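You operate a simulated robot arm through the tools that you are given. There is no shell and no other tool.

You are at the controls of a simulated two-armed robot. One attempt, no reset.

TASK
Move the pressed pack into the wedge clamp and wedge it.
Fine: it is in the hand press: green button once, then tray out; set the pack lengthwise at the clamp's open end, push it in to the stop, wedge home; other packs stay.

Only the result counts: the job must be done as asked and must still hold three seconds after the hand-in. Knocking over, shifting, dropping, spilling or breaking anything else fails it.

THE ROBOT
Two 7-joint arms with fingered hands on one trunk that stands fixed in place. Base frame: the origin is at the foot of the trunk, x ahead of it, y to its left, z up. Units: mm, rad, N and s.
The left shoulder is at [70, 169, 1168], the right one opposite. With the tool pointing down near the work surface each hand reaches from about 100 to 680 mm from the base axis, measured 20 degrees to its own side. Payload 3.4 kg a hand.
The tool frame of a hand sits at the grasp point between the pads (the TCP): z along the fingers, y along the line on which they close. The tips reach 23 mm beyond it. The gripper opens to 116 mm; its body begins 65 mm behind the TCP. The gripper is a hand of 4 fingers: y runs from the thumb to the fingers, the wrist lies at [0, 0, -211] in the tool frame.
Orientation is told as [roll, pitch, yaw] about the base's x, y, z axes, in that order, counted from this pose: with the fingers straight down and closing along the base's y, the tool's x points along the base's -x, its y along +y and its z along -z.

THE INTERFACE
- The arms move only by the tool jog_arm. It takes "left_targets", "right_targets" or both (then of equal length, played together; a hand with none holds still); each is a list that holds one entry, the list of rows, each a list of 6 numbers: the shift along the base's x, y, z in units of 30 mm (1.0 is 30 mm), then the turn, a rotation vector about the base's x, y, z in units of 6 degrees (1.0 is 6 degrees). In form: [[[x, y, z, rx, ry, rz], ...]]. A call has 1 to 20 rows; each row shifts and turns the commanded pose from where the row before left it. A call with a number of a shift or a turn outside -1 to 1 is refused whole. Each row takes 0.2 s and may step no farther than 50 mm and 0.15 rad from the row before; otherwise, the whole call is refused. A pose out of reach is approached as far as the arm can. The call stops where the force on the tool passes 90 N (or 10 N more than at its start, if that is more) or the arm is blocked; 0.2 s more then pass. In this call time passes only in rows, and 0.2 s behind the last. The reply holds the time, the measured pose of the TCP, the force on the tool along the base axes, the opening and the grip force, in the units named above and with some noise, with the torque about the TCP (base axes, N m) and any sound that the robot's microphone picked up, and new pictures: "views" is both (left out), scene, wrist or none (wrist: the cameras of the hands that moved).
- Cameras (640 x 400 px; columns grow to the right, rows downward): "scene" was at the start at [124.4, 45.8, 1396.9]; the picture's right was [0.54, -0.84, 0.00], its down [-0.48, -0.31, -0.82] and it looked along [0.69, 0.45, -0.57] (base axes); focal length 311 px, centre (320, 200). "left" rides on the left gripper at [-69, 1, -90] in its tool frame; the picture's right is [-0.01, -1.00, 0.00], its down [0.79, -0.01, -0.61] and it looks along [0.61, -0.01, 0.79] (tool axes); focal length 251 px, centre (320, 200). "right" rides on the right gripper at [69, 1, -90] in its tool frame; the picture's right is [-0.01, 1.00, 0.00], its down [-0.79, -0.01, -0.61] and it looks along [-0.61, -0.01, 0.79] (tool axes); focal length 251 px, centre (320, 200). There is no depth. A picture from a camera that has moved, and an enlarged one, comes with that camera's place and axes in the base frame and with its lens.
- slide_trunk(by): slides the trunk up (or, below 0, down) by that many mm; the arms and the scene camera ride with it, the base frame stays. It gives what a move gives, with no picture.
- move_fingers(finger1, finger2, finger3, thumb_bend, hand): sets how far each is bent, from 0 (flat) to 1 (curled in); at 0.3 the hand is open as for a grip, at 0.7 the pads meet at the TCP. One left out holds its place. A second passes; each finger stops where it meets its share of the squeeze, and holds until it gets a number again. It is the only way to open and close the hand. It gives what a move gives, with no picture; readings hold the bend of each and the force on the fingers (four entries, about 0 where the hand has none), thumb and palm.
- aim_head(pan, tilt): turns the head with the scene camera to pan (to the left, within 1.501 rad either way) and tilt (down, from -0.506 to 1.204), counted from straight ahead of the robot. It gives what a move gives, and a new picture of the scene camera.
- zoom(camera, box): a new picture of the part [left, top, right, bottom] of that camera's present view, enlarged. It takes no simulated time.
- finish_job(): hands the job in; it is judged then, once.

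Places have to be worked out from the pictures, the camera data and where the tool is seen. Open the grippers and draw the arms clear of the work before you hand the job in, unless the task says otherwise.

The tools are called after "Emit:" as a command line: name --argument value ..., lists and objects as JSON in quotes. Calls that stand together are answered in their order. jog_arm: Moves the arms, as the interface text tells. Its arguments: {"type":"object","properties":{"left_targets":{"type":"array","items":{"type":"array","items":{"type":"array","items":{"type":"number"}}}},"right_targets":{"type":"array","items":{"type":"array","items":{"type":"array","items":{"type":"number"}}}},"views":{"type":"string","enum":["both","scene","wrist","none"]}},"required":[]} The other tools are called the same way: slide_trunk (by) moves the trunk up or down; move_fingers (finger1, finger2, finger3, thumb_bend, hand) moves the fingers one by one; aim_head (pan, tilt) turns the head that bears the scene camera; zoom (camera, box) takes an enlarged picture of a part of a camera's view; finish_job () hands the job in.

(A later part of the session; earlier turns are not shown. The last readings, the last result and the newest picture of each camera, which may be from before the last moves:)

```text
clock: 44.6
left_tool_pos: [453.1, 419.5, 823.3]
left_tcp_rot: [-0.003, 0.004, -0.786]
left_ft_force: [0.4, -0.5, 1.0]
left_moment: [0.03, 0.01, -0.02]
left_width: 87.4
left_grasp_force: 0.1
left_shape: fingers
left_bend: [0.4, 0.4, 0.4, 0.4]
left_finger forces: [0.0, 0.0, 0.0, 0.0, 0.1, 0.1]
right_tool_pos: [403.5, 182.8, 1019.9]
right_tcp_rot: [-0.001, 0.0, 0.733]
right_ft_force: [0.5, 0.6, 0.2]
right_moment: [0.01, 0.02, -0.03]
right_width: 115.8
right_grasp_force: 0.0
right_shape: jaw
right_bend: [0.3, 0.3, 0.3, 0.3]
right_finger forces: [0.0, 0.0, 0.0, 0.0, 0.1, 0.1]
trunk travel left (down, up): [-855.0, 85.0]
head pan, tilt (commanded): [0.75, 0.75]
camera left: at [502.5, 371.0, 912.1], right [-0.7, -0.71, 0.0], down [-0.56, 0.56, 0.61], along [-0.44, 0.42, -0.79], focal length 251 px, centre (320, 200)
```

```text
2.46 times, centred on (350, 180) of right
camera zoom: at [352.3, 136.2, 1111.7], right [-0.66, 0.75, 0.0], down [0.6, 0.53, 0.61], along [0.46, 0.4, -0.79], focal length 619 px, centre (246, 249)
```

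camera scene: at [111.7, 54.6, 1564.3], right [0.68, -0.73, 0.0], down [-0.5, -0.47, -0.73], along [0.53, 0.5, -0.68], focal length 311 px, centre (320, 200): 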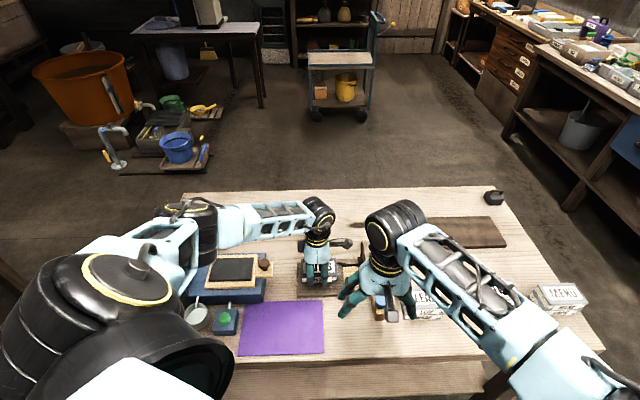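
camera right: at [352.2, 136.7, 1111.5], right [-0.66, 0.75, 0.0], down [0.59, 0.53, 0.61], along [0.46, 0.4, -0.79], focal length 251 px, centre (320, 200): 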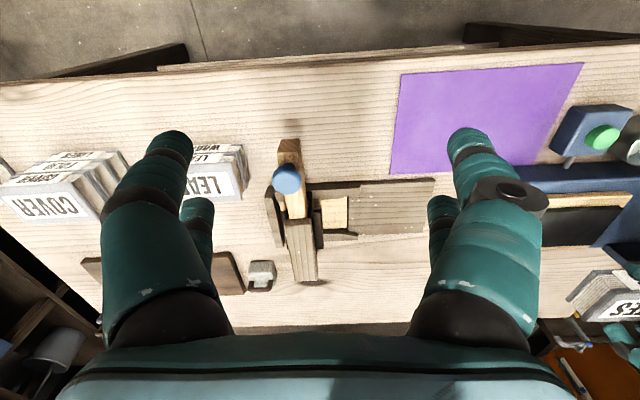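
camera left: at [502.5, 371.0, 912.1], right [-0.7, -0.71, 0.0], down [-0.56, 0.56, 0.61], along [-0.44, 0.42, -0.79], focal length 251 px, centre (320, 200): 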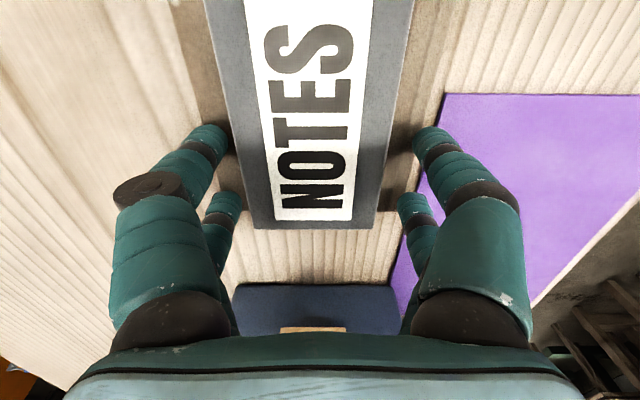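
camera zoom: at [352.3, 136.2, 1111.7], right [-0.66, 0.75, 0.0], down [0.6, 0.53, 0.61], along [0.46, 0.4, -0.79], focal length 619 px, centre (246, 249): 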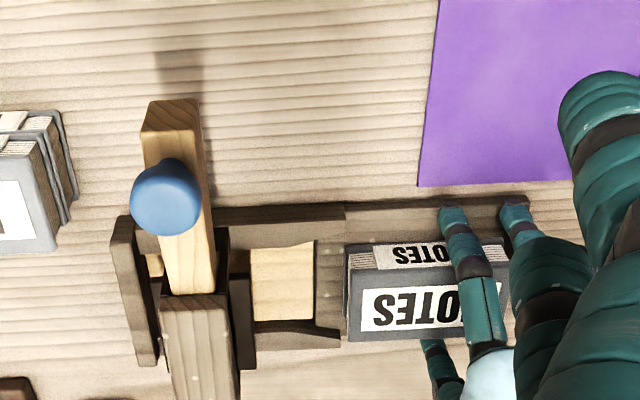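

The pack stays straight; the hand sits ~3 mm toward -e2 of it. I correct that and close on the pack's rear half.

Emit:
jog_arm --left_targets '[[[0.06, 0.06, 0, 0, 0, 0]]]' --views "none"

Emit:
move_fingers --hand "left" --finger1 0.6 --finger2 0.6 --finger3 0.6 --thumb_bend 0.6

Emit:
zoom --camera "left" --box '[120, 0, 520, 270]'

```text
clock: 45.0
left_tool_pos: [455.4, 420.4, 822.4]
left_tcp_rot: [-0.004, 0.004, -0.786]
left_ft_force: [0.2, 0.4, 0.2]
left_moment: [0.01, -0.01, 0.0]
left_width: 87.2
left_grasp_force: 0.0
left_shape: fingers
left_bend: [0.4, 0.4, 0.4, 0.4]
left_finger forces: [0.0, 0.0, 0.0, 0.0, 0.0, 0.0]
right_tool_pos: [404.3, 182.0, 1021.2]
right_tcp_rot: [0.0, 0.002, 0.733]
right_ft_force: [0.3, -0.3, -0.4]
right_moment: [0.0, 0.0, 0.0]
right_width: 116.0
right_grasp_force: 0.1
right_shape: jaw
right_bend: [0.3, 0.3, 0.3, 0.3]
right_finger forces: [0.0, 0.0, 0.1, 0.0, 0.1, 0.1]
trunk travel left (down, up): [-855.0, 85.0]
head pan, tilt (commanded): [0.75, 0.75]
```

```text
clock: 46.0
left_tool_pos: [454.6, 420.7, 822.5]
left_tcp_rot: [-0.002, 0.003, -0.785]
left_ft_force: [0.0, -0.7, 0.3]
left_moment: [0.04, -0.02, 0.03]
left_width: 56.0
left_grasp_force: 14.7
left_shape: fingers
left_bend: [0.5, 0.5, 0.52, 0.52]
left_finger forces: [7.2, 6.7, 5.6, 0.1, 8.7, 0.0]
right_tool_pos: [404.8, 181.4, 1021.6]
right_tcp_rot: [0.0, 0.0, 0.733]
right_ft_force: [0.1, -0.2, -0.9]
right_moment: [0.01, 0.01, 0.01]
right_width: 115.6
right_grasp_force: 0.0
right_shape: jaw
right_bend: [0.3, 0.3, 0.3, 0.3]
right_finger forces: [0.0, 0.1, 0.0, 0.1, 0.1, 0.0]
trunk travel left (down, up): [-855.0, 85.0]
head pan, tilt (commanded): [0.75, 0.75]
```

```text
1.48 times, centred on (320, 135) of left
camera zoom: at [504.5, 372.7, 912.1], right [-0.7, -0.71, 0.0], down [-0.56, 0.56, 0.61], along [-0.44, 0.42, -0.79], focal length 372 px, centre (320, 296)
```

zoom: 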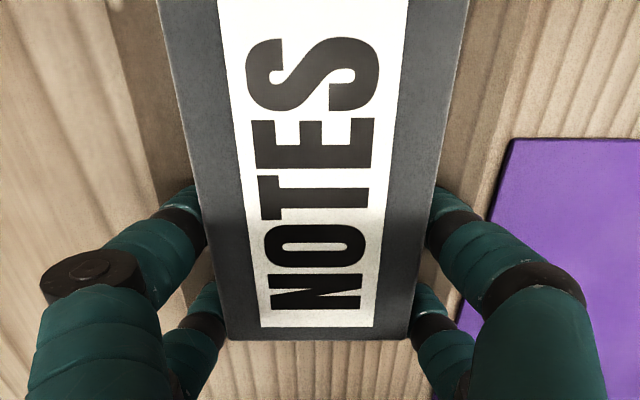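

Gripped at ~15 N and level. I slide the pack along +e1 into the flared mouth, 22 mm at a time.

Emit:
jog_arm --left_targets '[[[0.26, -0.26, 0, 0, 0, 0], [0.26, -0.26, 0, 0, 0, 0]]]' --views "none"

Emit:
jog_arm --left_targets '[[[0.24, -0.24, 0, 0, 0, 0], [0.24, -0.24, 0, 0, 0, 0]]]' --views "both"

Emit:
zoom --camera "right" --box '[220, 100, 480, 260]'

Emit:
zoom --camera "left" --box '[120, 0, 520, 270]'

```text
clock: 46.6
left_tool_pos: [468.7, 405.0, 822.9]
left_tcp_rot: [-0.001, 0.003, -0.786]
left_ft_force: [-0.4, 0.4, 2.0]
left_moment: [0.07, 0.01, 0.0]
left_width: 56.2
left_grasp_force: 14.2
left_shape: fingers
left_bend: [0.5, 0.5, 0.52, 0.52]
left_finger forces: [7.5, 6.8, 5.5, 0.1, 8.7, 0.0]
right_tool_pos: [404.8, 181.3, 1022.3]
right_tcp_rot: [0.0, -0.002, 0.732]
right_ft_force: [0.1, -0.3, 0.0]
right_moment: [-0.03, 0.03, 0.01]
right_width: 115.9
right_grasp_force: 0.1
right_shape: jaw
right_bend: [0.3, 0.3, 0.3, 0.3]
right_finger forces: [0.1, 0.1, 0.0, 0.0, 0.1, 0.0]
trunk travel left (down, up): [-855.0, 85.0]
head pan, tilt (commanded): [0.75, 0.75]
```

```text
clock: 47.2
left_tool_pos: [484.5, 391.4, 822.7]
left_tcp_rot: [0.0, 0.004, -0.787]
left_ft_force: [-0.2, 1.6, 2.0]
left_moment: [0.07, 0.0, 0.03]
left_width: 56.1
left_grasp_force: 13.7
left_shape: fingers
left_bend: [0.5, 0.5, 0.52, 0.52]
left_finger forces: [7.5, 7.3, 5.6, 0.0, 8.5, 0.0]
right_tool_pos: [403.5, 179.8, 1021.2]
right_tcp_rot: [0.0, 0.0, 0.733]
right_ft_force: [-0.6, 0.3, -0.6]
right_moment: [-0.02, -0.01, 0.0]
right_width: 116.0
right_grasp_force: 0.1
right_shape: jaw
right_bend: [0.3, 0.3, 0.3, 0.3]
right_finger forces: [0.0, 0.1, 0.0, 0.1, 0.1, 0.0]
trunk travel left (down, up): [-855.0, 85.0]
head pan, tilt (commanded): [0.75, 0.75]
camera scene: at [110.7, 53.8, 1564.4], right [0.68, -0.73, 0.0], down [-0.5, -0.46, -0.73], along [0.54, 0.5, -0.68], focal length 311 px, centre (320, 200)
camera left: at [534.1, 343.4, 911.8], right [-0.7, -0.71, 0.0], down [-0.56, 0.56, 0.61], along [-0.44, 0.43, -0.79], focal length 251 px, centre (320, 200)
```

scene: 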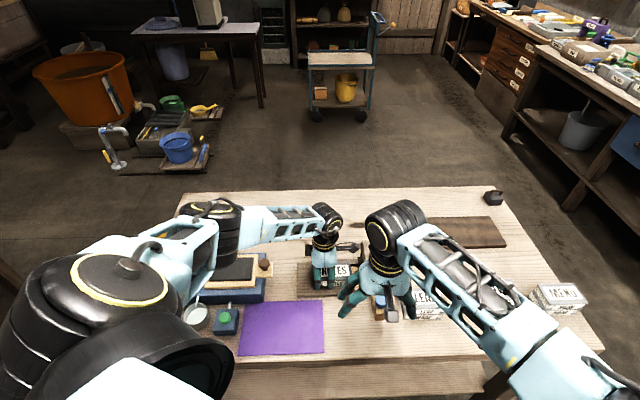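
left: 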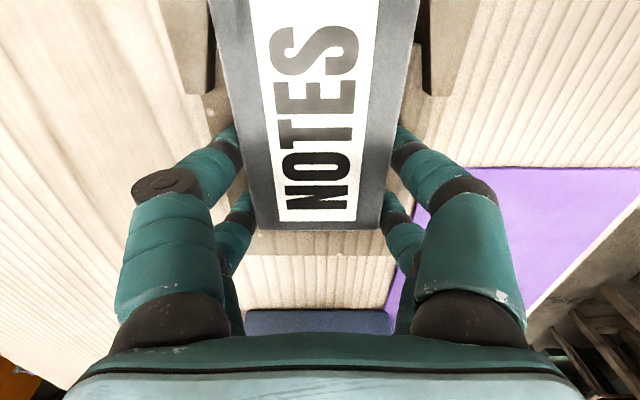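

```text
2.46 times, centred on (350, 180) of right
camera zoom: at [352.4, 135.4, 1111.8], right [-0.66, 0.75, 0.0], down [0.6, 0.53, 0.61], along [0.46, 0.4, -0.79], focal length 619 px, centre (246, 249)
```

zoom: 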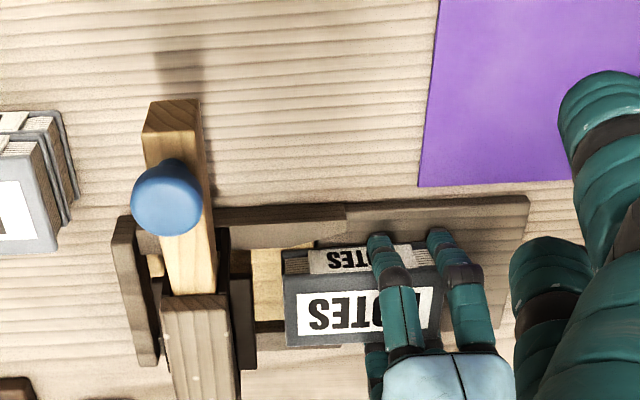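

```text
1.48 times, centred on (320, 135) of left
camera zoom: at [534.1, 343.4, 911.8], right [-0.7, -0.71, 0.0], down [-0.56, 0.56, 0.61], along [-0.44, 0.43, -0.79], focal length 372 px, centre (320, 296)
```

zoom: 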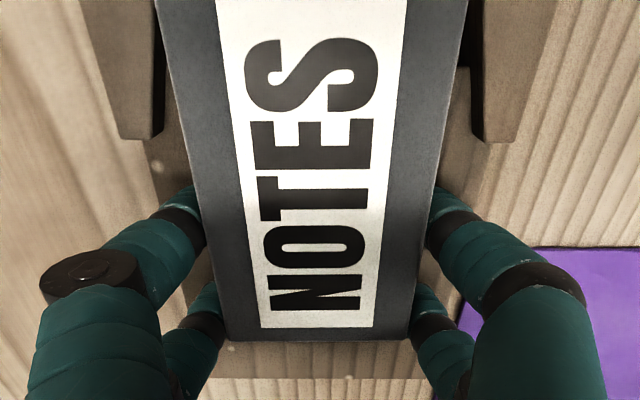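

The pack's front is now inside the rails, rear at u≈42. I release and raise the hand to go behind the pack with a closed hand as pusher.

Emit:
move_fingers --hand "left" --finger1 0.4 --finger2 0.4 --finger3 0.4 --thumb_bend 0.4

Emit:
jog_arm --left_targets '[[[0, 0, 0.4, 0, 0, 0], [0, 0, 0.6, 0, 0, 0], [-0.3, 0.3, 0.5, 0, 0, 0], [-0.6, 0.6, 0, 0, 0, 0], [-0.6, 0.6, 0, 0, 0, 0]]]' --views "wrist"

Emit:
move_fingers --hand "left" --finger1 0.7 --finger2 0.7 --finger3 0.7 --thumb_bend 0.7

Emit:
zoom --camera "left" --box '[0, 0, 640, 400]'

Emit:
zoom --camera "right" --box '[220, 100, 480, 260]'

```text
clock: 48.2
left_tool_pos: [485.4, 391.6, 822.7]
left_tcp_rot: [-0.003, 0.004, -0.787]
left_ft_force: [-0.8, -0.1, 0.2]
left_moment: [0.03, 0.01, 0.01]
left_width: 87.3
left_grasp_force: 0.1
left_shape: fingers
left_bend: [0.4, 0.4, 0.4, 0.4]
left_finger forces: [0.0, 0.1, 0.1, 0.0, 0.0, 0.0]
right_tool_pos: [404.4, 181.7, 1021.2]
right_tcp_rot: [0.0, 0.0, 0.734]
right_ft_force: [-0.1, 0.6, 0.6]
right_moment: [0.0, 0.01, 0.01]
right_width: 115.9
right_grasp_force: 0.1
right_shape: jaw
right_bend: [0.3, 0.3, 0.3, 0.3]
right_finger forces: [0.0, 0.0, 0.0, 0.0, 0.0, 0.0]
trunk travel left (down, up): [-855.0, 85.0]
head pan, tilt (commanded): [0.75, 0.75]
```

```text
clock: 49.4
left_tool_pos: [438.1, 436.6, 869.4]
left_tcp_rot: [-0.002, 0.002, -0.787]
left_ft_force: [-0.4, 0.5, -0.1]
left_moment: [0.01, 0.0, 0.01]
left_width: 87.4
left_grasp_force: 0.1
left_shape: fingers
left_bend: [0.4, 0.4, 0.4, 0.4]
left_finger forces: [0.0, 0.0, 0.1, 0.0, 0.0, 0.0]
right_tool_pos: [403.6, 183.8, 1021.2]
right_tcp_rot: [-0.002, -0.001, 0.733]
right_ft_force: [-0.6, 0.7, -0.4]
right_moment: [0.0, -0.01, -0.02]
right_width: 116.2
right_grasp_force: 0.0
right_shape: jaw
right_bend: [0.3, 0.3, 0.3, 0.3]
right_finger forces: [0.0, 0.1, 0.0, 0.0, 0.0, 0.1]
trunk travel left (down, up): [-855.0, 85.0]
head pan, tilt (commanded): [0.75, 0.75]
camera left: at [487.8, 389.3, 957.2], right [-0.7, -0.71, 0.0], down [-0.57, 0.56, 0.61], along [-0.44, 0.42, -0.79], focal length 251 px, centre (320, 200)
```

left: 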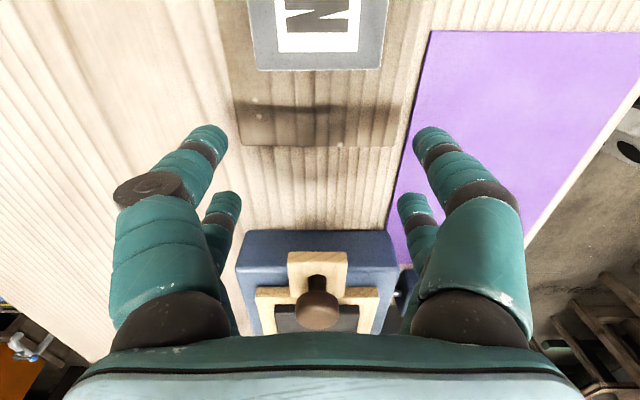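

```text
clock: 50.4
left_tool_pos: [439.3, 435.6, 868.5]
left_tcp_rot: [-0.005, 0.005, -0.787]
left_ft_force: [-0.1, 0.5, 0.0]
left_moment: [0.01, 0.0, -0.01]
left_width: 1.6
left_grasp_force: 0.0
left_shape: fingers
left_bend: [0.7, 0.7, 0.7, 0.7]
left_finger forces: [0.0, 0.1, 0.1, 0.1, 0.1, 0.1]
right_tool_pos: [404.4, 182.5, 1020.9]
right_tcp_rot: [0.001, 0.0, 0.733]
right_ft_force: [0.2, 0.7, 0.0]
right_moment: [0.01, 0.01, -0.01]
right_width: 115.8
right_grasp_force: 0.0
right_shape: jaw
right_bend: [0.3, 0.3, 0.3, 0.3]
right_finger forces: [0.0, 0.1, 0.1, 0.0, 0.1, 0.1]
trunk travel left (down, up): [-855.0, 85.0]
head pan, tilt (commanded): [0.75, 0.75]
```

```text
1.00 times, centred on (320, 200) of left (not enlarged: the box is as wide or as high as the picture)
camera zoom: at [488.5, 388.8, 957.0], right [-0.7, -0.71, 0.0], down [-0.56, 0.56, 0.61], along [-0.44, 0.42, -0.79], focal length 251 px, centre (320, 200)
```

zoom: 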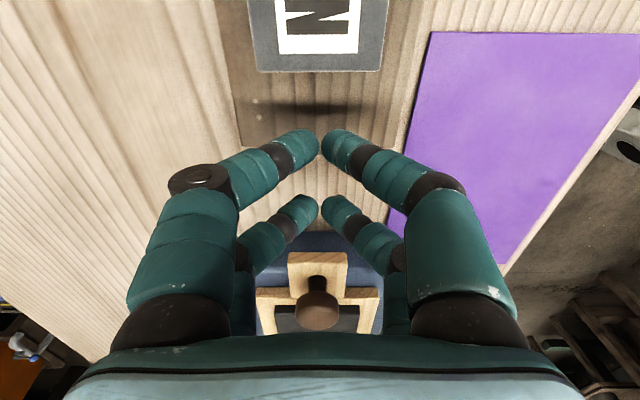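

```text
2.46 times, centred on (350, 180) of right
camera zoom: at [352.6, 135.9, 1111.6], right [-0.66, 0.75, 0.0], down [0.6, 0.53, 0.61], along [0.46, 0.4, -0.79], focal length 619 px, centre (246, 249)
```

zoom: 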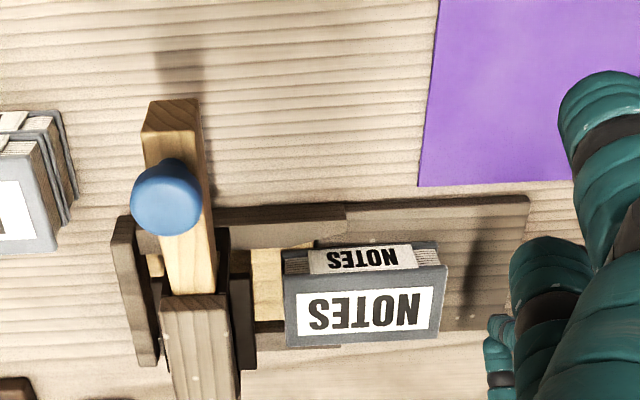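

Pack rear is at u≈45.6, v≈620.4; the closed hand at u≈2.6. I move back slightly, correct laterally and lower to pushing height.

Emit:
jog_arm --left_targets '[[[-0.1, 0.18, -0.3, 0, 0, 0], [0, 0, -0.7, 0, 0, 0], [0, 0, -0.4, 0, 0, 0]]]' --views "wrist"

Emit:
zoom --camera "right" --box '[280, 120, 480, 260]'

```text
clock: 51.2
left_tool_pos: [434.8, 441.1, 824.7]
left_tcp_rot: [-0.003, 0.004, -0.785]
left_ft_force: [0.5, -0.3, 0.5]
left_moment: [0.0, 0.02, 0.01]
left_width: 1.5
left_grasp_force: 0.0
left_shape: fingers
left_bend: [0.7, 0.7, 0.7, 0.7]
left_finger forces: [0.0, 0.0, 0.0, 0.0, 0.1, 0.0]
right_tool_pos: [404.1, 182.6, 1020.6]
right_tcp_rot: [0.001, 0.001, 0.732]
right_ft_force: [-0.7, -0.2, -0.2]
right_moment: [0.01, 0.0, -0.02]
right_width: 115.8
right_grasp_force: 0.1
right_shape: jaw
right_bend: [0.3, 0.3, 0.3, 0.3]
right_finger forces: [0.0, 0.0, 0.0, 0.0, 0.0, 0.0]
trunk travel left (down, up): [-855.0, 85.0]
head pan, tilt (commanded): [0.75, 0.75]
camera left: at [484.9, 393.7, 914.0], right [-0.7, -0.71, 0.0], down [-0.56, 0.56, 0.61], along [-0.44, 0.43, -0.79], focal length 251 px, centre (320, 200)
```

left: 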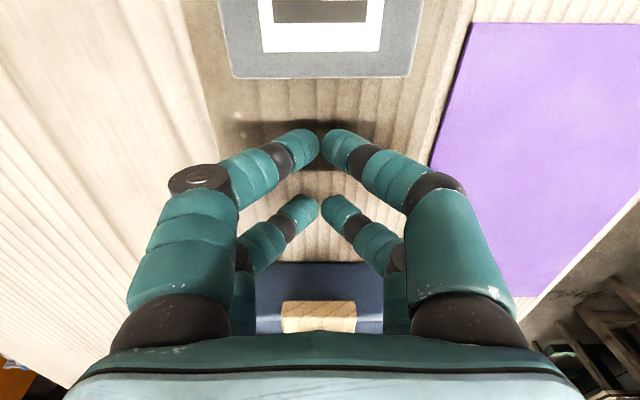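

```text
2.86 times, centred on (380, 190) of right
camera zoom: at [352.8, 135.8, 1111.6], right [-0.66, 0.75, 0.0], down [0.6, 0.53, 0.61], along [0.46, 0.4, -0.79], focal length 718 px, centre (149, 229)
```

zoom: 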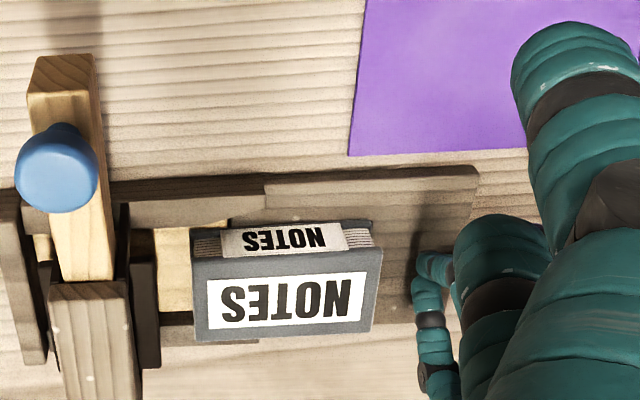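

Clear behind the pack. I lower 4 mm more for a solid contact, then push along +e1 in steps, watching forces.

Emit:
jog_arm --left_targets '[[[0, 0, -0.13, 0, 0, 0]]]' --views "none"

Emit:
jog_arm --left_targets '[[[0.236, -0.236, 0, 0, 0, 0], [0.236, -0.236, 0, 0, 0, 0]]]' --views "wrist"

Emit:
zoom --camera "right" --box '[280, 120, 480, 260]'

```text
clock: 51.6
left_tool_pos: [435.9, 442.4, 821.1]
left_tcp_rot: [-0.004, 0.003, -0.786]
left_ft_force: [0.1, -0.1, -0.4]
left_moment: [-0.01, 0.02, 0.05]
left_width: 1.4
left_grasp_force: 0.1
left_shape: fingers
left_bend: [0.7, 0.7, 0.7, 0.7]
left_finger forces: [0.0, 0.0, 0.1, 0.1, 0.0, 0.0]
right_tool_pos: [404.3, 180.9, 1021.0]
right_tcp_rot: [0.0, -0.001, 0.734]
right_ft_force: [0.5, -0.1, 0.4]
right_moment: [0.02, -0.01, -0.01]
right_width: 115.9
right_grasp_force: 0.1
right_shape: jaw
right_bend: [0.3, 0.3, 0.3, 0.3]
right_finger forces: [0.1, 0.1, 0.0, 0.0, 0.0, 0.1]
trunk travel left (down, up): [-855.0, 85.0]
head pan, tilt (commanded): [0.75, 0.75]
```

```text
clock: 52.2
left_tool_pos: [451.6, 426.6, 821.0]
left_tcp_rot: [-0.003, 0.003, -0.786]
left_ft_force: [0.7, -0.1, -0.3]
left_moment: [-0.04, -0.03, 0.02]
left_width: 1.5
left_grasp_force: 0.1
left_shape: fingers
left_bend: [0.7, 0.7, 0.7, 0.7]
left_finger forces: [0.0, 0.0, 0.1, 0.0, 0.1, 0.0]
right_tool_pos: [405.1, 181.6, 1021.1]
right_tcp_rot: [0.0, 0.001, 0.732]
right_ft_force: [-0.4, -0.8, -0.1]
right_moment: [0.01, -0.03, 0.01]
right_width: 115.8
right_grasp_force: 0.1
right_shape: jaw
right_bend: [0.3, 0.3, 0.3, 0.3]
right_finger forces: [0.1, 0.1, 0.1, 0.0, 0.0, 0.1]
trunk travel left (down, up): [-855.0, 85.0]
head pan, tilt (commanded): [0.75, 0.75]
camera left: at [500.4, 379.4, 910.9], right [-0.7, -0.71, 0.0], down [-0.56, 0.56, 0.61], along [-0.44, 0.42, -0.79], focal length 251 px, centre (320, 200)
```

left: 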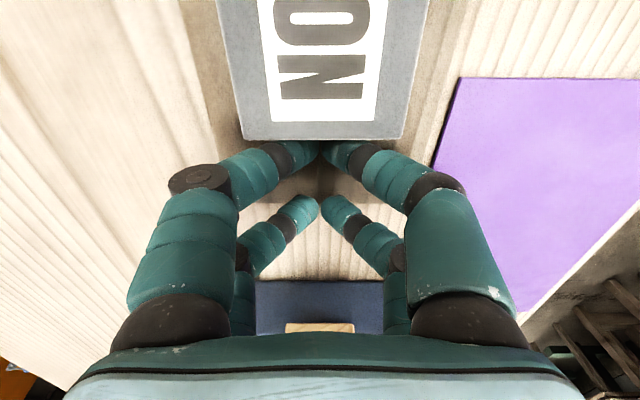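

```text
2.86 times, centred on (380, 190) of right
camera zoom: at [353.0, 135.6, 1111.5], right [-0.66, 0.75, 0.0], down [0.6, 0.53, 0.61], along [0.46, 0.4, -0.79], focal length 718 px, centre (149, 229)
```

zoom: 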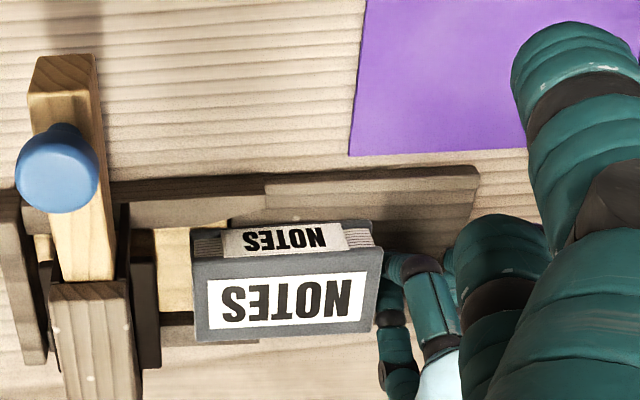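

The fingers are just about touching the pack's rear. I push 24 mm and check that it moves straight.

Emit:
jog_arm --left_targets '[[[0.19, -0.19, 0, 0, 0, 0], [0.19, -0.19, 0, 0, 0, 0], [0.19, -0.19, 0, 0, 0, 0]]]' --views "wrist"

Emit:
zoom --camera "right" --box '[280, 120, 480, 260]'

```text
clock: 53.0
left_tool_pos: [467.4, 410.9, 822.5]
left_tcp_rot: [-0.002, 0.005, -0.785]
left_ft_force: [-0.4, 0.7, -0.2]
left_moment: [-0.03, 0.02, -0.02]
left_width: 1.6
left_grasp_force: 0.2
left_shape: fingers
left_bend: [0.7, 0.7, 0.7, 0.7]
left_finger forces: [0.3, 0.1, 0.0, 0.0, 0.3, 0.1]
right_tool_pos: [404.8, 181.8, 1021.0]
right_tcp_rot: [-0.001, 0.001, 0.733]
right_ft_force: [0.5, 0.5, 0.0]
right_moment: [0.0, 0.02, 0.0]
right_width: 115.8
right_grasp_force: 0.1
right_shape: jaw
right_bend: [0.3, 0.3, 0.3, 0.3]
right_finger forces: [0.0, 0.1, 0.0, 0.0, 0.0, 0.0]
trunk travel left (down, up): [-855.0, 85.0]
head pan, tilt (commanded): [0.75, 0.75]
camera left: at [517.7, 363.1, 911.1], right [-0.7, -0.71, 0.0], down [-0.56, 0.56, 0.61], along [-0.44, 0.43, -0.79], focal length 251 px, centre (320, 200)
```

left: 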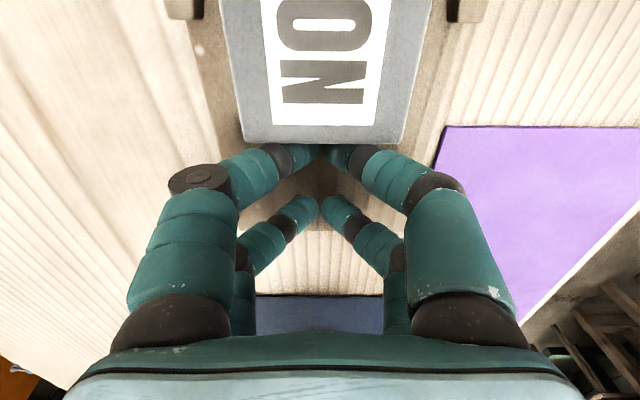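

```text
2.86 times, centred on (380, 190) of right
camera zoom: at [352.5, 135.8, 1111.7], right [-0.66, 0.75, 0.0], down [0.6, 0.53, 0.61], along [0.46, 0.4, -0.79], focal length 718 px, centre (149, 229)
```

zoom: 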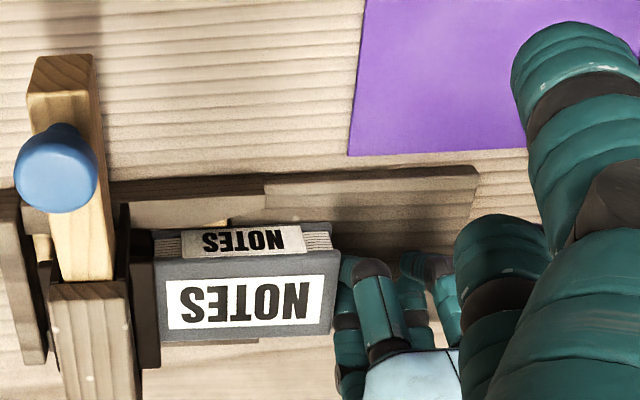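

The pack slides straight with negligible force and its front is reaching the arch. I continue carefully in small steps.

Emit:
jog_arm --left_targets '[[[0.12, -0.12, 0, 0, 0, 0], [0.12, -0.12, 0, 0, 0, 0], [0.12, -0.12, 0, 0, 0, 0]]]' --views "none"

Emit:
jog_arm --left_targets '[[[0.12, -0.12, 0, 0, 0, 0], [0.12, -0.12, 0, 0, 0, 0], [0.12, -0.12, 0, 0, 0, 0]]]' --views "wrist"

Emit:
zoom --camera "right" --box '[240, 120, 440, 260]'

Emit:
zoom --camera "scene" --box '[290, 200, 410, 310]'

```text
clock: 53.8
left_tool_pos: [479.2, 399.1, 821.9]
left_tcp_rot: [-0.004, 0.003, -0.785]
left_ft_force: [-1.0, -0.1, 0.9]
left_moment: [-0.01, 0.0, 0.0]
left_width: 1.4
left_grasp_force: 0.6
left_shape: fingers
left_bend: [0.7, 0.7, 0.7, 0.7]
left_finger forces: [0.4, 0.0, 0.0, 0.0, 0.5, 0.1]
right_tool_pos: [405.5, 182.0, 1023.2]
right_tcp_rot: [0.001, -0.001, 0.733]
right_ft_force: [0.1, 1.1, -0.5]
right_moment: [0.03, 0.01, 0.02]
right_width: 116.1
right_grasp_force: 0.0
right_shape: jaw
right_bend: [0.3, 0.3, 0.3, 0.3]
right_finger forces: [0.0, 0.0, 0.0, 0.0, 0.0, 0.0]
trunk travel left (down, up): [-855.0, 85.0]
head pan, tilt (commanded): [0.75, 0.75]
```

```text
clock: 54.6
left_tool_pos: [490.6, 388.8, 823.7]
left_tcp_rot: [-0.004, 0.002, -0.784]
left_ft_force: [-0.3, -0.4, -0.3]
left_moment: [-0.06, 0.05, 0.0]
left_width: 1.3
left_grasp_force: 0.3
left_shape: fingers
left_bend: [0.7, 0.7, 0.7, 0.7]
left_finger forces: [0.2, 0.1, 0.0, 0.0, 0.2, 0.0]
right_tool_pos: [405.8, 182.7, 1020.2]
right_tcp_rot: [0.0, 0.0, 0.734]
right_ft_force: [-0.3, -0.2, -0.6]
right_moment: [0.01, 0.01, 0.0]
right_width: 115.8
right_grasp_force: 0.2
right_shape: jaw
right_bend: [0.3, 0.3, 0.3, 0.3]
right_finger forces: [0.1, 0.0, 0.0, 0.0, 0.0, 0.1]
trunk travel left (down, up): [-855.0, 85.0]
head pan, tilt (commanded): [0.75, 0.75]
camera left: at [540.0, 341.6, 911.6], right [-0.7, -0.71, 0.0], down [-0.57, 0.56, 0.61], along [-0.44, 0.42, -0.79], focal length 251 px, centre (320, 200)
```

left: 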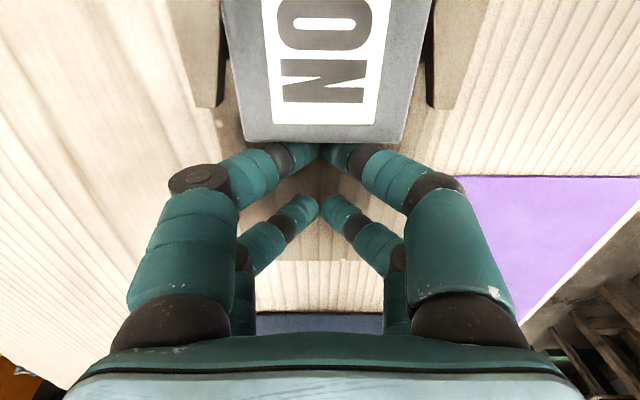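

```text
2.86 times, centred on (340, 190) of right
camera zoom: at [352.6, 135.8, 1111.6], right [-0.66, 0.75, 0.0], down [0.6, 0.53, 0.61], along [0.46, 0.4, -0.79], focal length 718 px, centre (263, 229)
```

zoom: 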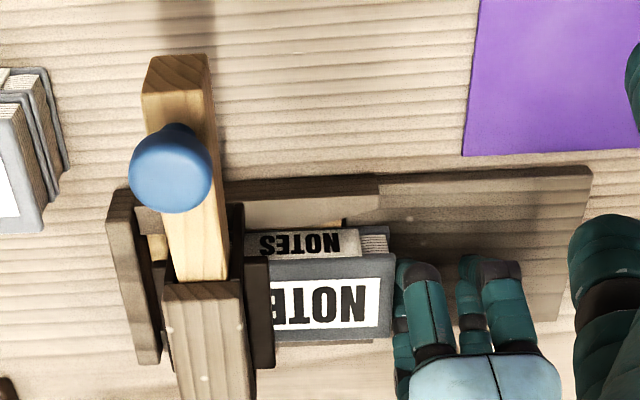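

```text
3.64 times, centred on (350, 255) of scene
camera zoom: at [111.0, 54.4, 1564.3], right [0.68, -0.73, 0.0], down [-0.5, -0.47, -0.73], along [0.53, 0.5, -0.68], focal length 1131 px, centre (211, 0)
```

zoom: 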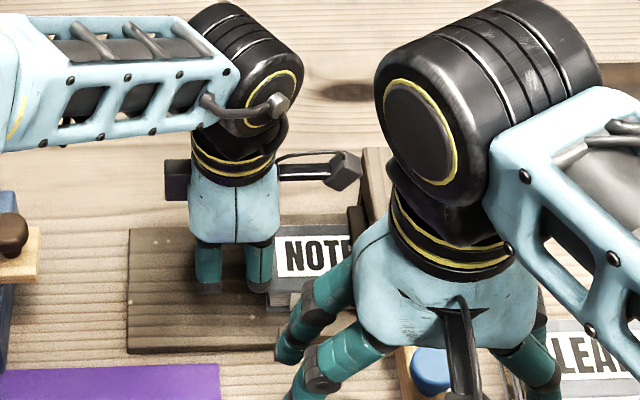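

The pack passes under the pressure pad with almost no force; about 25 mm remain. The wrist camera would come close over the arch (top ~z 870–877), so I tilt the hand back 8° for clearance before continuing.

Emit:
jog_arm --left_targets '[[[0, 0, 0.04, -0.471, -0.471, 0], [0, 0, 0.03, -0.471, -0.471, 0]]]' --views "wrist"

Emit:
zoom --camera "right" --box '[240, 120, 440, 260]'

Emit:
zoom --camera "scene" --box '[290, 200, 410, 310]'

```text
clock: 55.2
left_tool_pos: [487.5, 388.1, 823.4]
left_tcp_rot: [-0.004, -0.138, -0.784]
left_ft_force: [0.2, 0.0, -0.1]
left_moment: [0.03, -0.01, -0.04]
left_width: 1.3
left_grasp_force: 0.1
left_shape: fingers
left_bend: [0.7, 0.7, 0.7, 0.7]
left_finger forces: [0.1, 0.0, 0.0, 0.0, 0.1, 0.0]
right_tool_pos: [403.1, 182.1, 1022.8]
right_tcp_rot: [0.0, -0.002, 0.736]
right_ft_force: [-0.2, 0.4, -0.1]
right_moment: [0.0, -0.03, -0.01]
right_width: 116.1
right_grasp_force: 0.1
right_shape: jaw
right_bend: [0.3, 0.3, 0.3, 0.3]
right_finger forces: [0.0, 0.1, 0.1, 0.0, 0.2, 0.0]
trunk travel left (down, up): [-855.0, 85.0]
head pan, tilt (commanded): [0.75, 0.75]
camera left: at [529.5, 350.2, 922.6], right [-0.7, -0.71, 0.0], down [-0.62, 0.61, 0.49], along [-0.35, 0.34, -0.87], focal length 251 px, centre (320, 200)
```

left: 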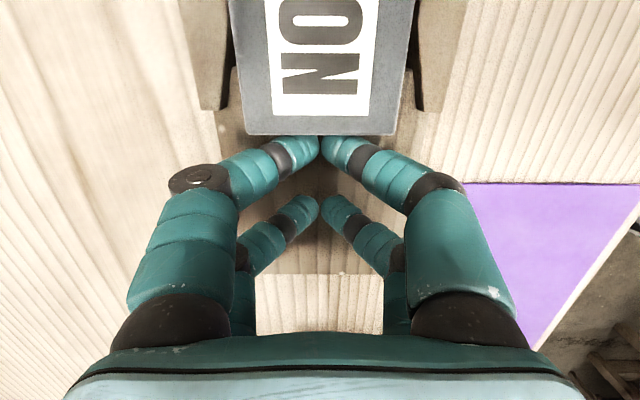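

```text
2.86 times, centred on (340, 190) of right
camera zoom: at [352.1, 136.2, 1111.8], right [-0.66, 0.75, 0.0], down [0.59, 0.53, 0.61], along [0.46, 0.4, -0.79], focal length 718 px, centre (263, 229)
```

zoom: 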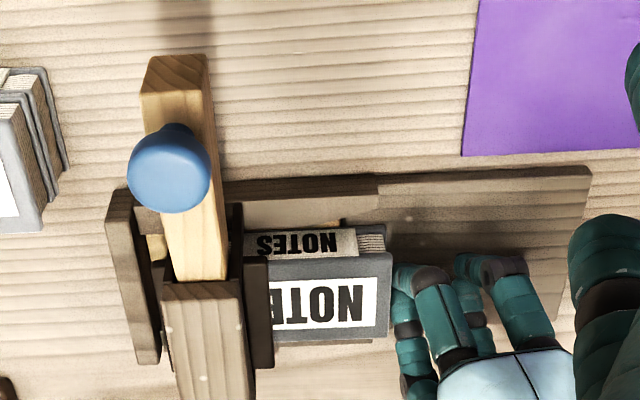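

```text
3.64 times, centred on (350, 255) of scene
camera zoom: at [110.3, 55.0, 1564.4], right [0.68, -0.73, 0.0], down [-0.5, -0.47, -0.73], along [0.54, 0.5, -0.68], focal length 1131 px, centre (211, 0)
```

zoom: 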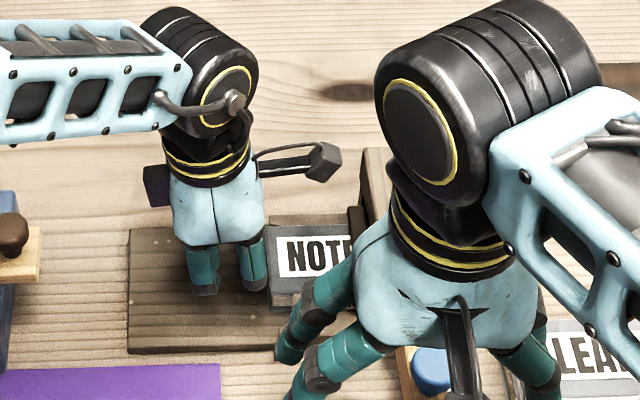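

Clearance is good now. I continue the push: 15 mm, then single 3–4 mm steps until the stop is felt.

Emit:
jog_arm --left_targets '[[[0.12, -0.12, 0, 0, 0, 0], [0.12, -0.12, 0, 0, 0, 0], [0.12, -0.12, 0, 0, 0, 0]]]' --views "none"

Emit:
jog_arm --left_targets '[[[0.1, -0.1, 0, 0, 0, 0]]]' --views "none"

Emit:
jog_arm --left_targets '[[[0.08, -0.08, 0, 0, 0, 0]]]' --views "wrist"

Emit:
zoom --camera "right" --box '[240, 120, 440, 260]'

```text
clock: 56.0
left_tool_pos: [501.3, 376.9, 824.4]
left_tcp_rot: [-0.004, -0.137, -0.786]
left_ft_force: [-0.1, 0.3, -0.4]
left_moment: [-0.01, 0.0, 0.03]
left_width: 1.4
left_grasp_force: 0.2
left_shape: fingers
left_bend: [0.7, 0.7, 0.7, 0.7]
left_finger forces: [0.2, 0.0, 0.1, 0.0, 0.2, 0.1]
right_tool_pos: [404.0, 180.1, 1021.4]
right_tcp_rot: [0.001, -0.001, 0.734]
right_ft_force: [0.4, 0.4, -0.3]
right_moment: [0.0, -0.02, -0.01]
right_width: 115.8
right_grasp_force: 0.0
right_shape: jaw
right_bend: [0.3, 0.3, 0.3, 0.3]
right_finger forces: [0.1, 0.0, 0.1, 0.0, 0.1, 0.1]
trunk travel left (down, up): [-855.0, 85.0]
head pan, tilt (commanded): [0.75, 0.75]
```

```text
clock: 56.4
left_tool_pos: [503.8, 375.0, 824.5]
left_tcp_rot: [-0.002, -0.135, -0.785]
left_ft_force: [-0.3, 0.5, -0.1]
left_moment: [-0.02, -0.01, -0.03]
left_width: 1.3
left_grasp_force: 0.4
left_shape: fingers
left_bend: [0.7, 0.7, 0.7, 0.7]
left_finger forces: [0.2, 0.1, 0.0, 0.0, 0.2, 0.0]
right_tool_pos: [404.0, 182.3, 1022.3]
right_tcp_rot: [-0.001, -0.001, 0.731]
right_ft_force: [-0.7, 0.5, 0.1]
right_moment: [-0.04, -0.02, -0.01]
right_width: 115.8
right_grasp_force: 0.1
right_shape: jaw
right_bend: [0.3, 0.3, 0.3, 0.3]
right_finger forces: [0.1, 0.0, 0.0, 0.1, 0.0, 0.0]
trunk travel left (down, up): [-855.0, 85.0]
head pan, tilt (commanded): [0.75, 0.75]
```

```text
clock: 56.8
left_tool_pos: [507.4, 371.9, 824.0]
left_tcp_rot: [-0.003, -0.136, -0.787]
left_ft_force: [-0.6, 0.9, -0.1]
left_moment: [-0.01, 0.02, 0.02]
left_width: 1.4
left_grasp_force: 0.8
left_shape: fingers
left_bend: [0.7, 0.7, 0.7, 0.7]
left_finger forces: [0.4, 0.0, 0.0, 0.0, 0.3, 0.0]
right_tool_pos: [404.3, 182.2, 1021.8]
right_tcp_rot: [0.0, -0.003, 0.734]
right_ft_force: [-0.3, -0.7, -0.4]
right_moment: [0.0, 0.03, -0.02]
right_width: 115.9
right_grasp_force: 0.0
right_shape: jaw
right_bend: [0.3, 0.3, 0.3, 0.3]
right_finger forces: [0.0, 0.1, 0.0, 0.0, 0.1, 0.0]
trunk travel left (down, up): [-855.0, 85.0]
head pan, tilt (commanded): [0.75, 0.75]
camera left: at [546.2, 333.8, 921.6], right [-0.7, -0.71, 0.0], down [-0.62, 0.61, 0.49], along [-0.35, 0.34, -0.87], focal length 251 px, centre (320, 200)
```

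left: 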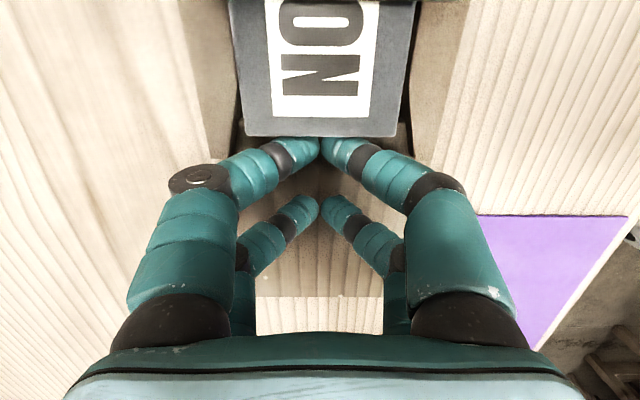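

```text
2.86 times, centred on (340, 190) of right
camera zoom: at [352.5, 135.8, 1111.7], right [-0.66, 0.75, 0.0], down [0.6, 0.53, 0.61], along [0.46, 0.4, -0.79], focal length 718 px, centre (263, 229)
```

zoom: 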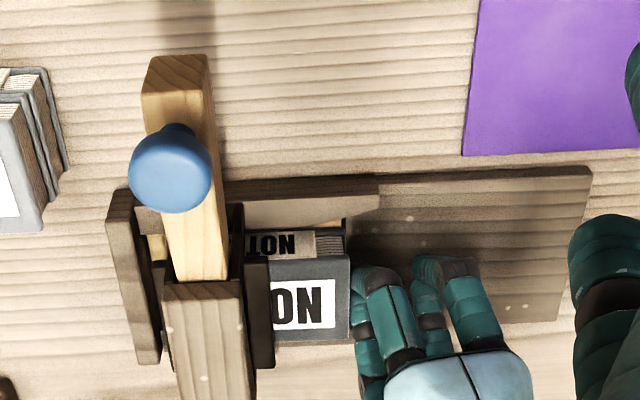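

Pack rear is now at u≈122, so the stop should be very near. I proceed in ~2.5 mm steps.

Emit:
jog_arm --left_targets '[[[0.06, -0.06, 0, 0, 0, 0]]]' --views "none"

Emit:
jog_arm --left_targets '[[[0.06, -0.06, 0, 0, 0, 0]]]' --views "none"

Emit:
jog_arm --left_targets '[[[0.06, -0.06, 0, 0, 0, 0]]]' --views "wrist"

Emit:
zoom --camera "right" --box '[240, 120, 440, 260]'

```text
clock: 57.2
left_tool_pos: [506.9, 370.6, 824.5]
left_tcp_rot: [-0.005, -0.136, -0.784]
left_ft_force: [-0.9, -0.5, 0.6]
left_moment: [0.02, 0.0, 0.0]
left_width: 1.3
left_grasp_force: 0.3
left_shape: fingers
left_bend: [0.7, 0.7, 0.7, 0.7]
left_finger forces: [0.4, 0.1, 0.0, 0.1, 0.4, 0.1]
right_tool_pos: [405.2, 181.8, 1021.5]
right_tcp_rot: [-0.002, -0.002, 0.733]
right_ft_force: [0.5, 0.2, -0.4]
right_moment: [0.0, 0.0, -0.02]
right_width: 115.7
right_grasp_force: 0.1
right_shape: jaw
right_bend: [0.3, 0.3, 0.3, 0.3]
right_finger forces: [0.0, 0.0, 0.0, 0.0, 0.0, 0.1]
trunk travel left (down, up): [-855.0, 85.0]
head pan, tilt (commanded): [0.75, 0.75]
```

```text
clock: 57.6
left_tool_pos: [510.6, 367.5, 823.7]
left_tcp_rot: [-0.002, -0.136, -0.786]
left_ft_force: [-1.1, 0.7, -0.2]
left_moment: [0.05, 0.04, 0.0]
left_width: 1.3
left_grasp_force: 0.5
left_shape: fingers
left_bend: [0.7, 0.7, 0.7, 0.7]
left_finger forces: [0.2, 0.1, 0.0, 0.1, 0.3, 0.0]
right_tool_pos: [404.9, 182.3, 1020.5]
right_tcp_rot: [0.001, 0.001, 0.733]
right_ft_force: [-0.7, -0.1, -0.1]
right_moment: [0.01, -0.01, 0.03]
right_width: 115.8
right_grasp_force: 0.1
right_shape: jaw
right_bend: [0.3, 0.3, 0.3, 0.3]
right_finger forces: [0.0, 0.1, 0.1, 0.1, 0.1, 0.1]
trunk travel left (down, up): [-855.0, 85.0]
head pan, tilt (commanded): [0.75, 0.75]
```

```text
clock: 58.0
left_tool_pos: [511.0, 366.6, 825.4]
left_tcp_rot: [-0.003, -0.136, -0.786]
left_ft_force: [0.2, -0.3, 0.0]
left_moment: [-0.01, -0.02, 0.0]
left_width: 1.3
left_grasp_force: 0.4
left_shape: fingers
left_bend: [0.7, 0.7, 0.7, 0.7]
left_finger forces: [0.2, 0.0, 0.0, 0.0, 0.3, 0.0]
right_tool_pos: [405.3, 182.4, 1021.6]
right_tcp_rot: [0.0, 0.0, 0.733]
right_ft_force: [-1.4, -0.3, -0.1]
right_moment: [0.01, 0.02, 0.02]
right_width: 115.7
right_grasp_force: 0.1
right_shape: jaw
right_bend: [0.3, 0.3, 0.3, 0.3]
right_finger forces: [0.1, 0.0, 0.0, 0.1, 0.0, 0.1]
trunk travel left (down, up): [-855.0, 85.0]
head pan, tilt (commanded): [0.75, 0.75]
camera left: at [551.3, 328.7, 922.2], right [-0.7, -0.71, 0.0], down [-0.62, 0.61, 0.49], along [-0.35, 0.34, -0.87], focal length 251 px, centre (320, 200)
```

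left: 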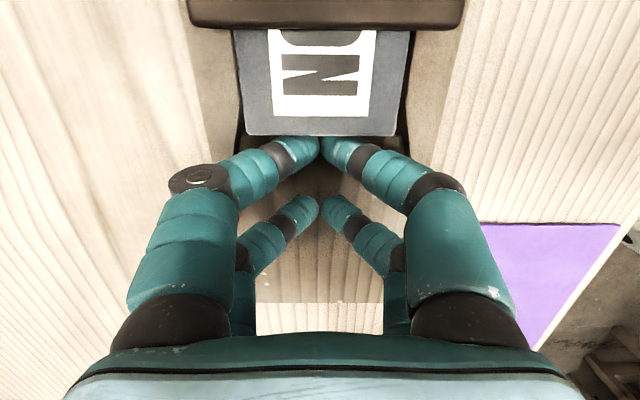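

```text
2.86 times, centred on (340, 190) of right
camera zoom: at [352.6, 135.9, 1111.6], right [-0.66, 0.75, 0.0], down [0.6, 0.53, 0.61], along [0.46, 0.4, -0.79], focal length 718 px, centre (263, 229)
```

zoom: 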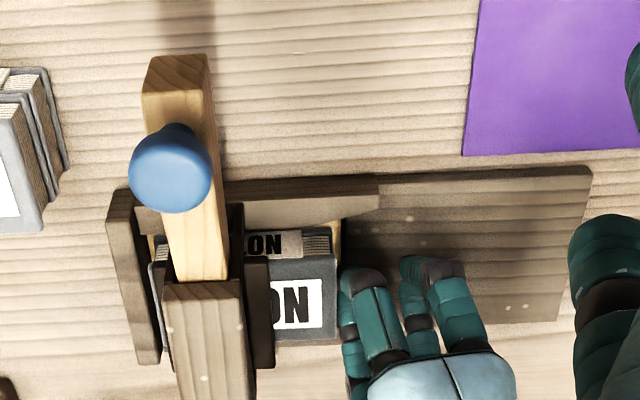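

The pack's front is visible beyond the arch, close to the stop plate, still no resistance. I keep stepping forward.

Emit:
jog_arm --left_targets '[[[0.08, -0.08, 0, 0, 0, 0]]]' --views "none"

Emit:
jog_arm --left_targets '[[[0.08, -0.08, 0, 0, 0, 0]]]' --views "none"

Emit:
zoom --camera "right" --box '[250, 150, 370, 250]'

```text
clock: 58.4
left_tool_pos: [513.4, 365.6, 823.8]
left_tcp_rot: [-0.003, -0.139, -0.786]
left_ft_force: [-0.3, 0.7, -0.3]
left_moment: [0.0, 0.02, 0.0]
left_width: 1.2
left_grasp_force: 0.9
left_shape: fingers
left_bend: [0.7, 0.7, 0.7, 0.7]
left_finger forces: [0.5, 0.0, 0.0, 0.1, 0.4, 0.0]
right_tool_pos: [403.9, 181.0, 1020.1]
right_tcp_rot: [-0.001, 0.0, 0.733]
right_ft_force: [0.5, -0.2, -1.0]
right_moment: [0.01, -0.03, 0.04]
right_width: 115.8
right_grasp_force: 0.0
right_shape: jaw
right_bend: [0.3, 0.3, 0.3, 0.3]
right_finger forces: [0.0, 0.0, 0.0, 0.1, 0.0, 0.0]
trunk travel left (down, up): [-855.0, 85.0]
head pan, tilt (commanded): [0.75, 0.75]
```

```text
clock: 58.8
left_tool_pos: [515.1, 362.3, 824.2]
left_tcp_rot: [-0.004, -0.136, -0.786]
left_ft_force: [-0.9, 0.7, 0.7]
left_moment: [0.01, 0.01, -0.01]
left_width: 1.4
left_grasp_force: 0.8
left_shape: fingers
left_bend: [0.7, 0.7, 0.7, 0.7]
left_finger forces: [0.5, 0.1, 0.0, 0.1, 0.6, 0.0]
right_tool_pos: [404.5, 181.4, 1021.0]
right_tcp_rot: [0.0, 0.001, 0.733]
right_ft_force: [0.5, 0.0, 0.5]
right_moment: [0.0, -0.01, -0.01]
right_width: 116.1
right_grasp_force: 0.1
right_shape: jaw
right_bend: [0.3, 0.3, 0.3, 0.3]
right_finger forces: [0.1, 0.1, 0.1, 0.0, 0.0, 0.1]
trunk travel left (down, up): [-855.0, 85.0]
head pan, tilt (commanded): [0.75, 0.75]
```

```text
4.00 times, centred on (310, 200) of right
camera zoom: at [352.6, 135.9, 1111.7], right [-0.66, 0.75, 0.0], down [0.6, 0.53, 0.61], along [0.46, 0.4, -0.79], focal length 1006 px, centre (360, 200)
```

zoom: 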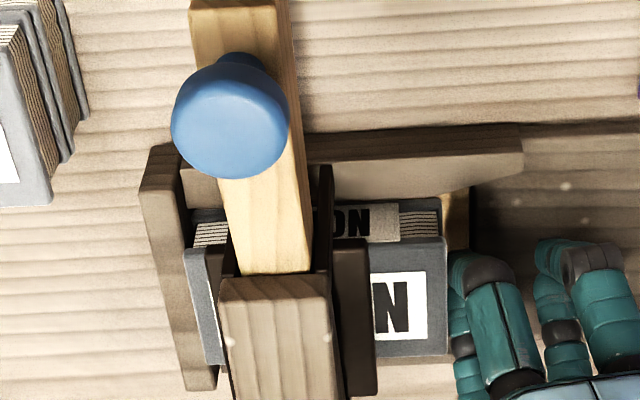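

The pack's front edge is almost against the stop plate. I continue with small steps until I feel a clear reaction.

Emit:
jog_arm --left_targets '[[[0.06, -0.06, 0, 0, 0, 0]]]' --views "none"

Emit:
jog_arm --left_targets '[[[0.06, -0.06, 0, 0, 0, 0]]]' --views "none"

Emit:
jog_arm --left_targets '[[[0.06, -0.06, 0, 0, 0, 0]]]' --views "none"

Emit:
zoom --camera "right" --box '[250, 150, 370, 250]'

```text
clock: 59.2
left_tool_pos: [516.4, 362.3, 824.7]
left_tcp_rot: [-0.002, -0.137, -0.784]
left_ft_force: [-3.6, 4.0, 0.7]
left_moment: [0.08, 0.07, 0.03]
left_width: 1.5
left_grasp_force: 2.4
left_shape: fingers
left_bend: [0.7, 0.7, 0.7, 0.7]
left_finger forces: [3.0, 0.1, 0.1, 0.0, 2.1, 0.1]
right_tool_pos: [403.2, 182.7, 1020.5]
right_tcp_rot: [0.0, 0.0, 0.733]
right_ft_force: [0.2, -0.2, 0.2]
right_moment: [0.0, -0.03, -0.01]
right_width: 115.9
right_grasp_force: 0.0
right_shape: jaw
right_bend: [0.3, 0.3, 0.3, 0.3]
right_finger forces: [0.0, 0.0, 0.0, 0.1, 0.0, 0.1]
trunk travel left (down, up): [-855.0, 85.0]
head pan, tilt (commanded): [0.75, 0.75]
```

```text
clock: 59.6
left_tool_pos: [517.0, 361.9, 823.6]
left_tcp_rot: [-0.005, -0.137, -0.785]
left_ft_force: [-9.3, 9.3, -0.2]
left_moment: [0.11, 0.12, 0.06]
left_width: 1.1
left_grasp_force: 6.3
left_shape: fingers
left_bend: [0.7, 0.7, 0.7, 0.7]
left_finger forces: [9.4, 0.0, 0.1, 0.1, 3.1, 0.0]
right_tool_pos: [402.6, 185.5, 1022.4]
right_tcp_rot: [-0.003, -0.001, 0.731]
right_ft_force: [-0.3, 1.5, 0.3]
right_moment: [-0.02, -0.02, -0.02]
right_width: 116.0
right_grasp_force: 0.0
right_shape: jaw
right_bend: [0.3, 0.3, 0.3, 0.3]
right_finger forces: [0.1, 0.0, 0.0, 0.0, 0.0, 0.0]
trunk travel left (down, up): [-855.0, 85.0]
head pan, tilt (commanded): [0.75, 0.75]
```

```text
clock: 60.0
left_tool_pos: [516.9, 360.9, 823.2]
left_tcp_rot: [-0.003, -0.136, -0.784]
left_ft_force: [-18.8, 18.6, 1.3]
left_moment: [0.33, 0.33, 0.16]
left_width: 1.4
left_grasp_force: 12.8
left_shape: fingers
left_bend: [0.7, 0.7, 0.7, 0.7]
left_finger forces: [22.8, 0.0, 0.0, 0.0, 3.5, 0.0]
right_tool_pos: [399.7, 184.2, 1022.5]
right_tcp_rot: [-0.005, -0.001, 0.733]
right_ft_force: [0.2, 0.0, 0.1]
right_moment: [0.03, 0.01, 0.0]
right_width: 116.0
right_grasp_force: 0.1
right_shape: jaw
right_bend: [0.3, 0.3, 0.3, 0.3]
right_finger forces: [0.1, 0.0, 0.1, 0.0, 0.0, 0.0]
trunk travel left (down, up): [-855.0, 85.0]
head pan, tilt (commanded): [0.75, 0.75]
```

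```text
4.00 times, centred on (310, 200) of right
camera zoom: at [349.0, 139.4, 1112.4], right [-0.66, 0.75, -0.01], down [0.59, 0.53, 0.61], along [0.46, 0.4, -0.79], focal length 1006 px, centre (360, 200)
```

zoom: 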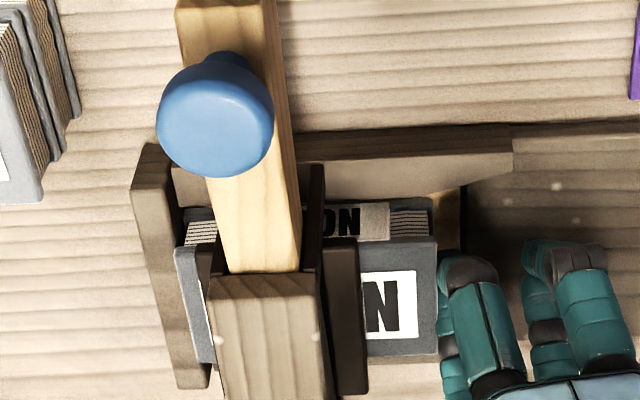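

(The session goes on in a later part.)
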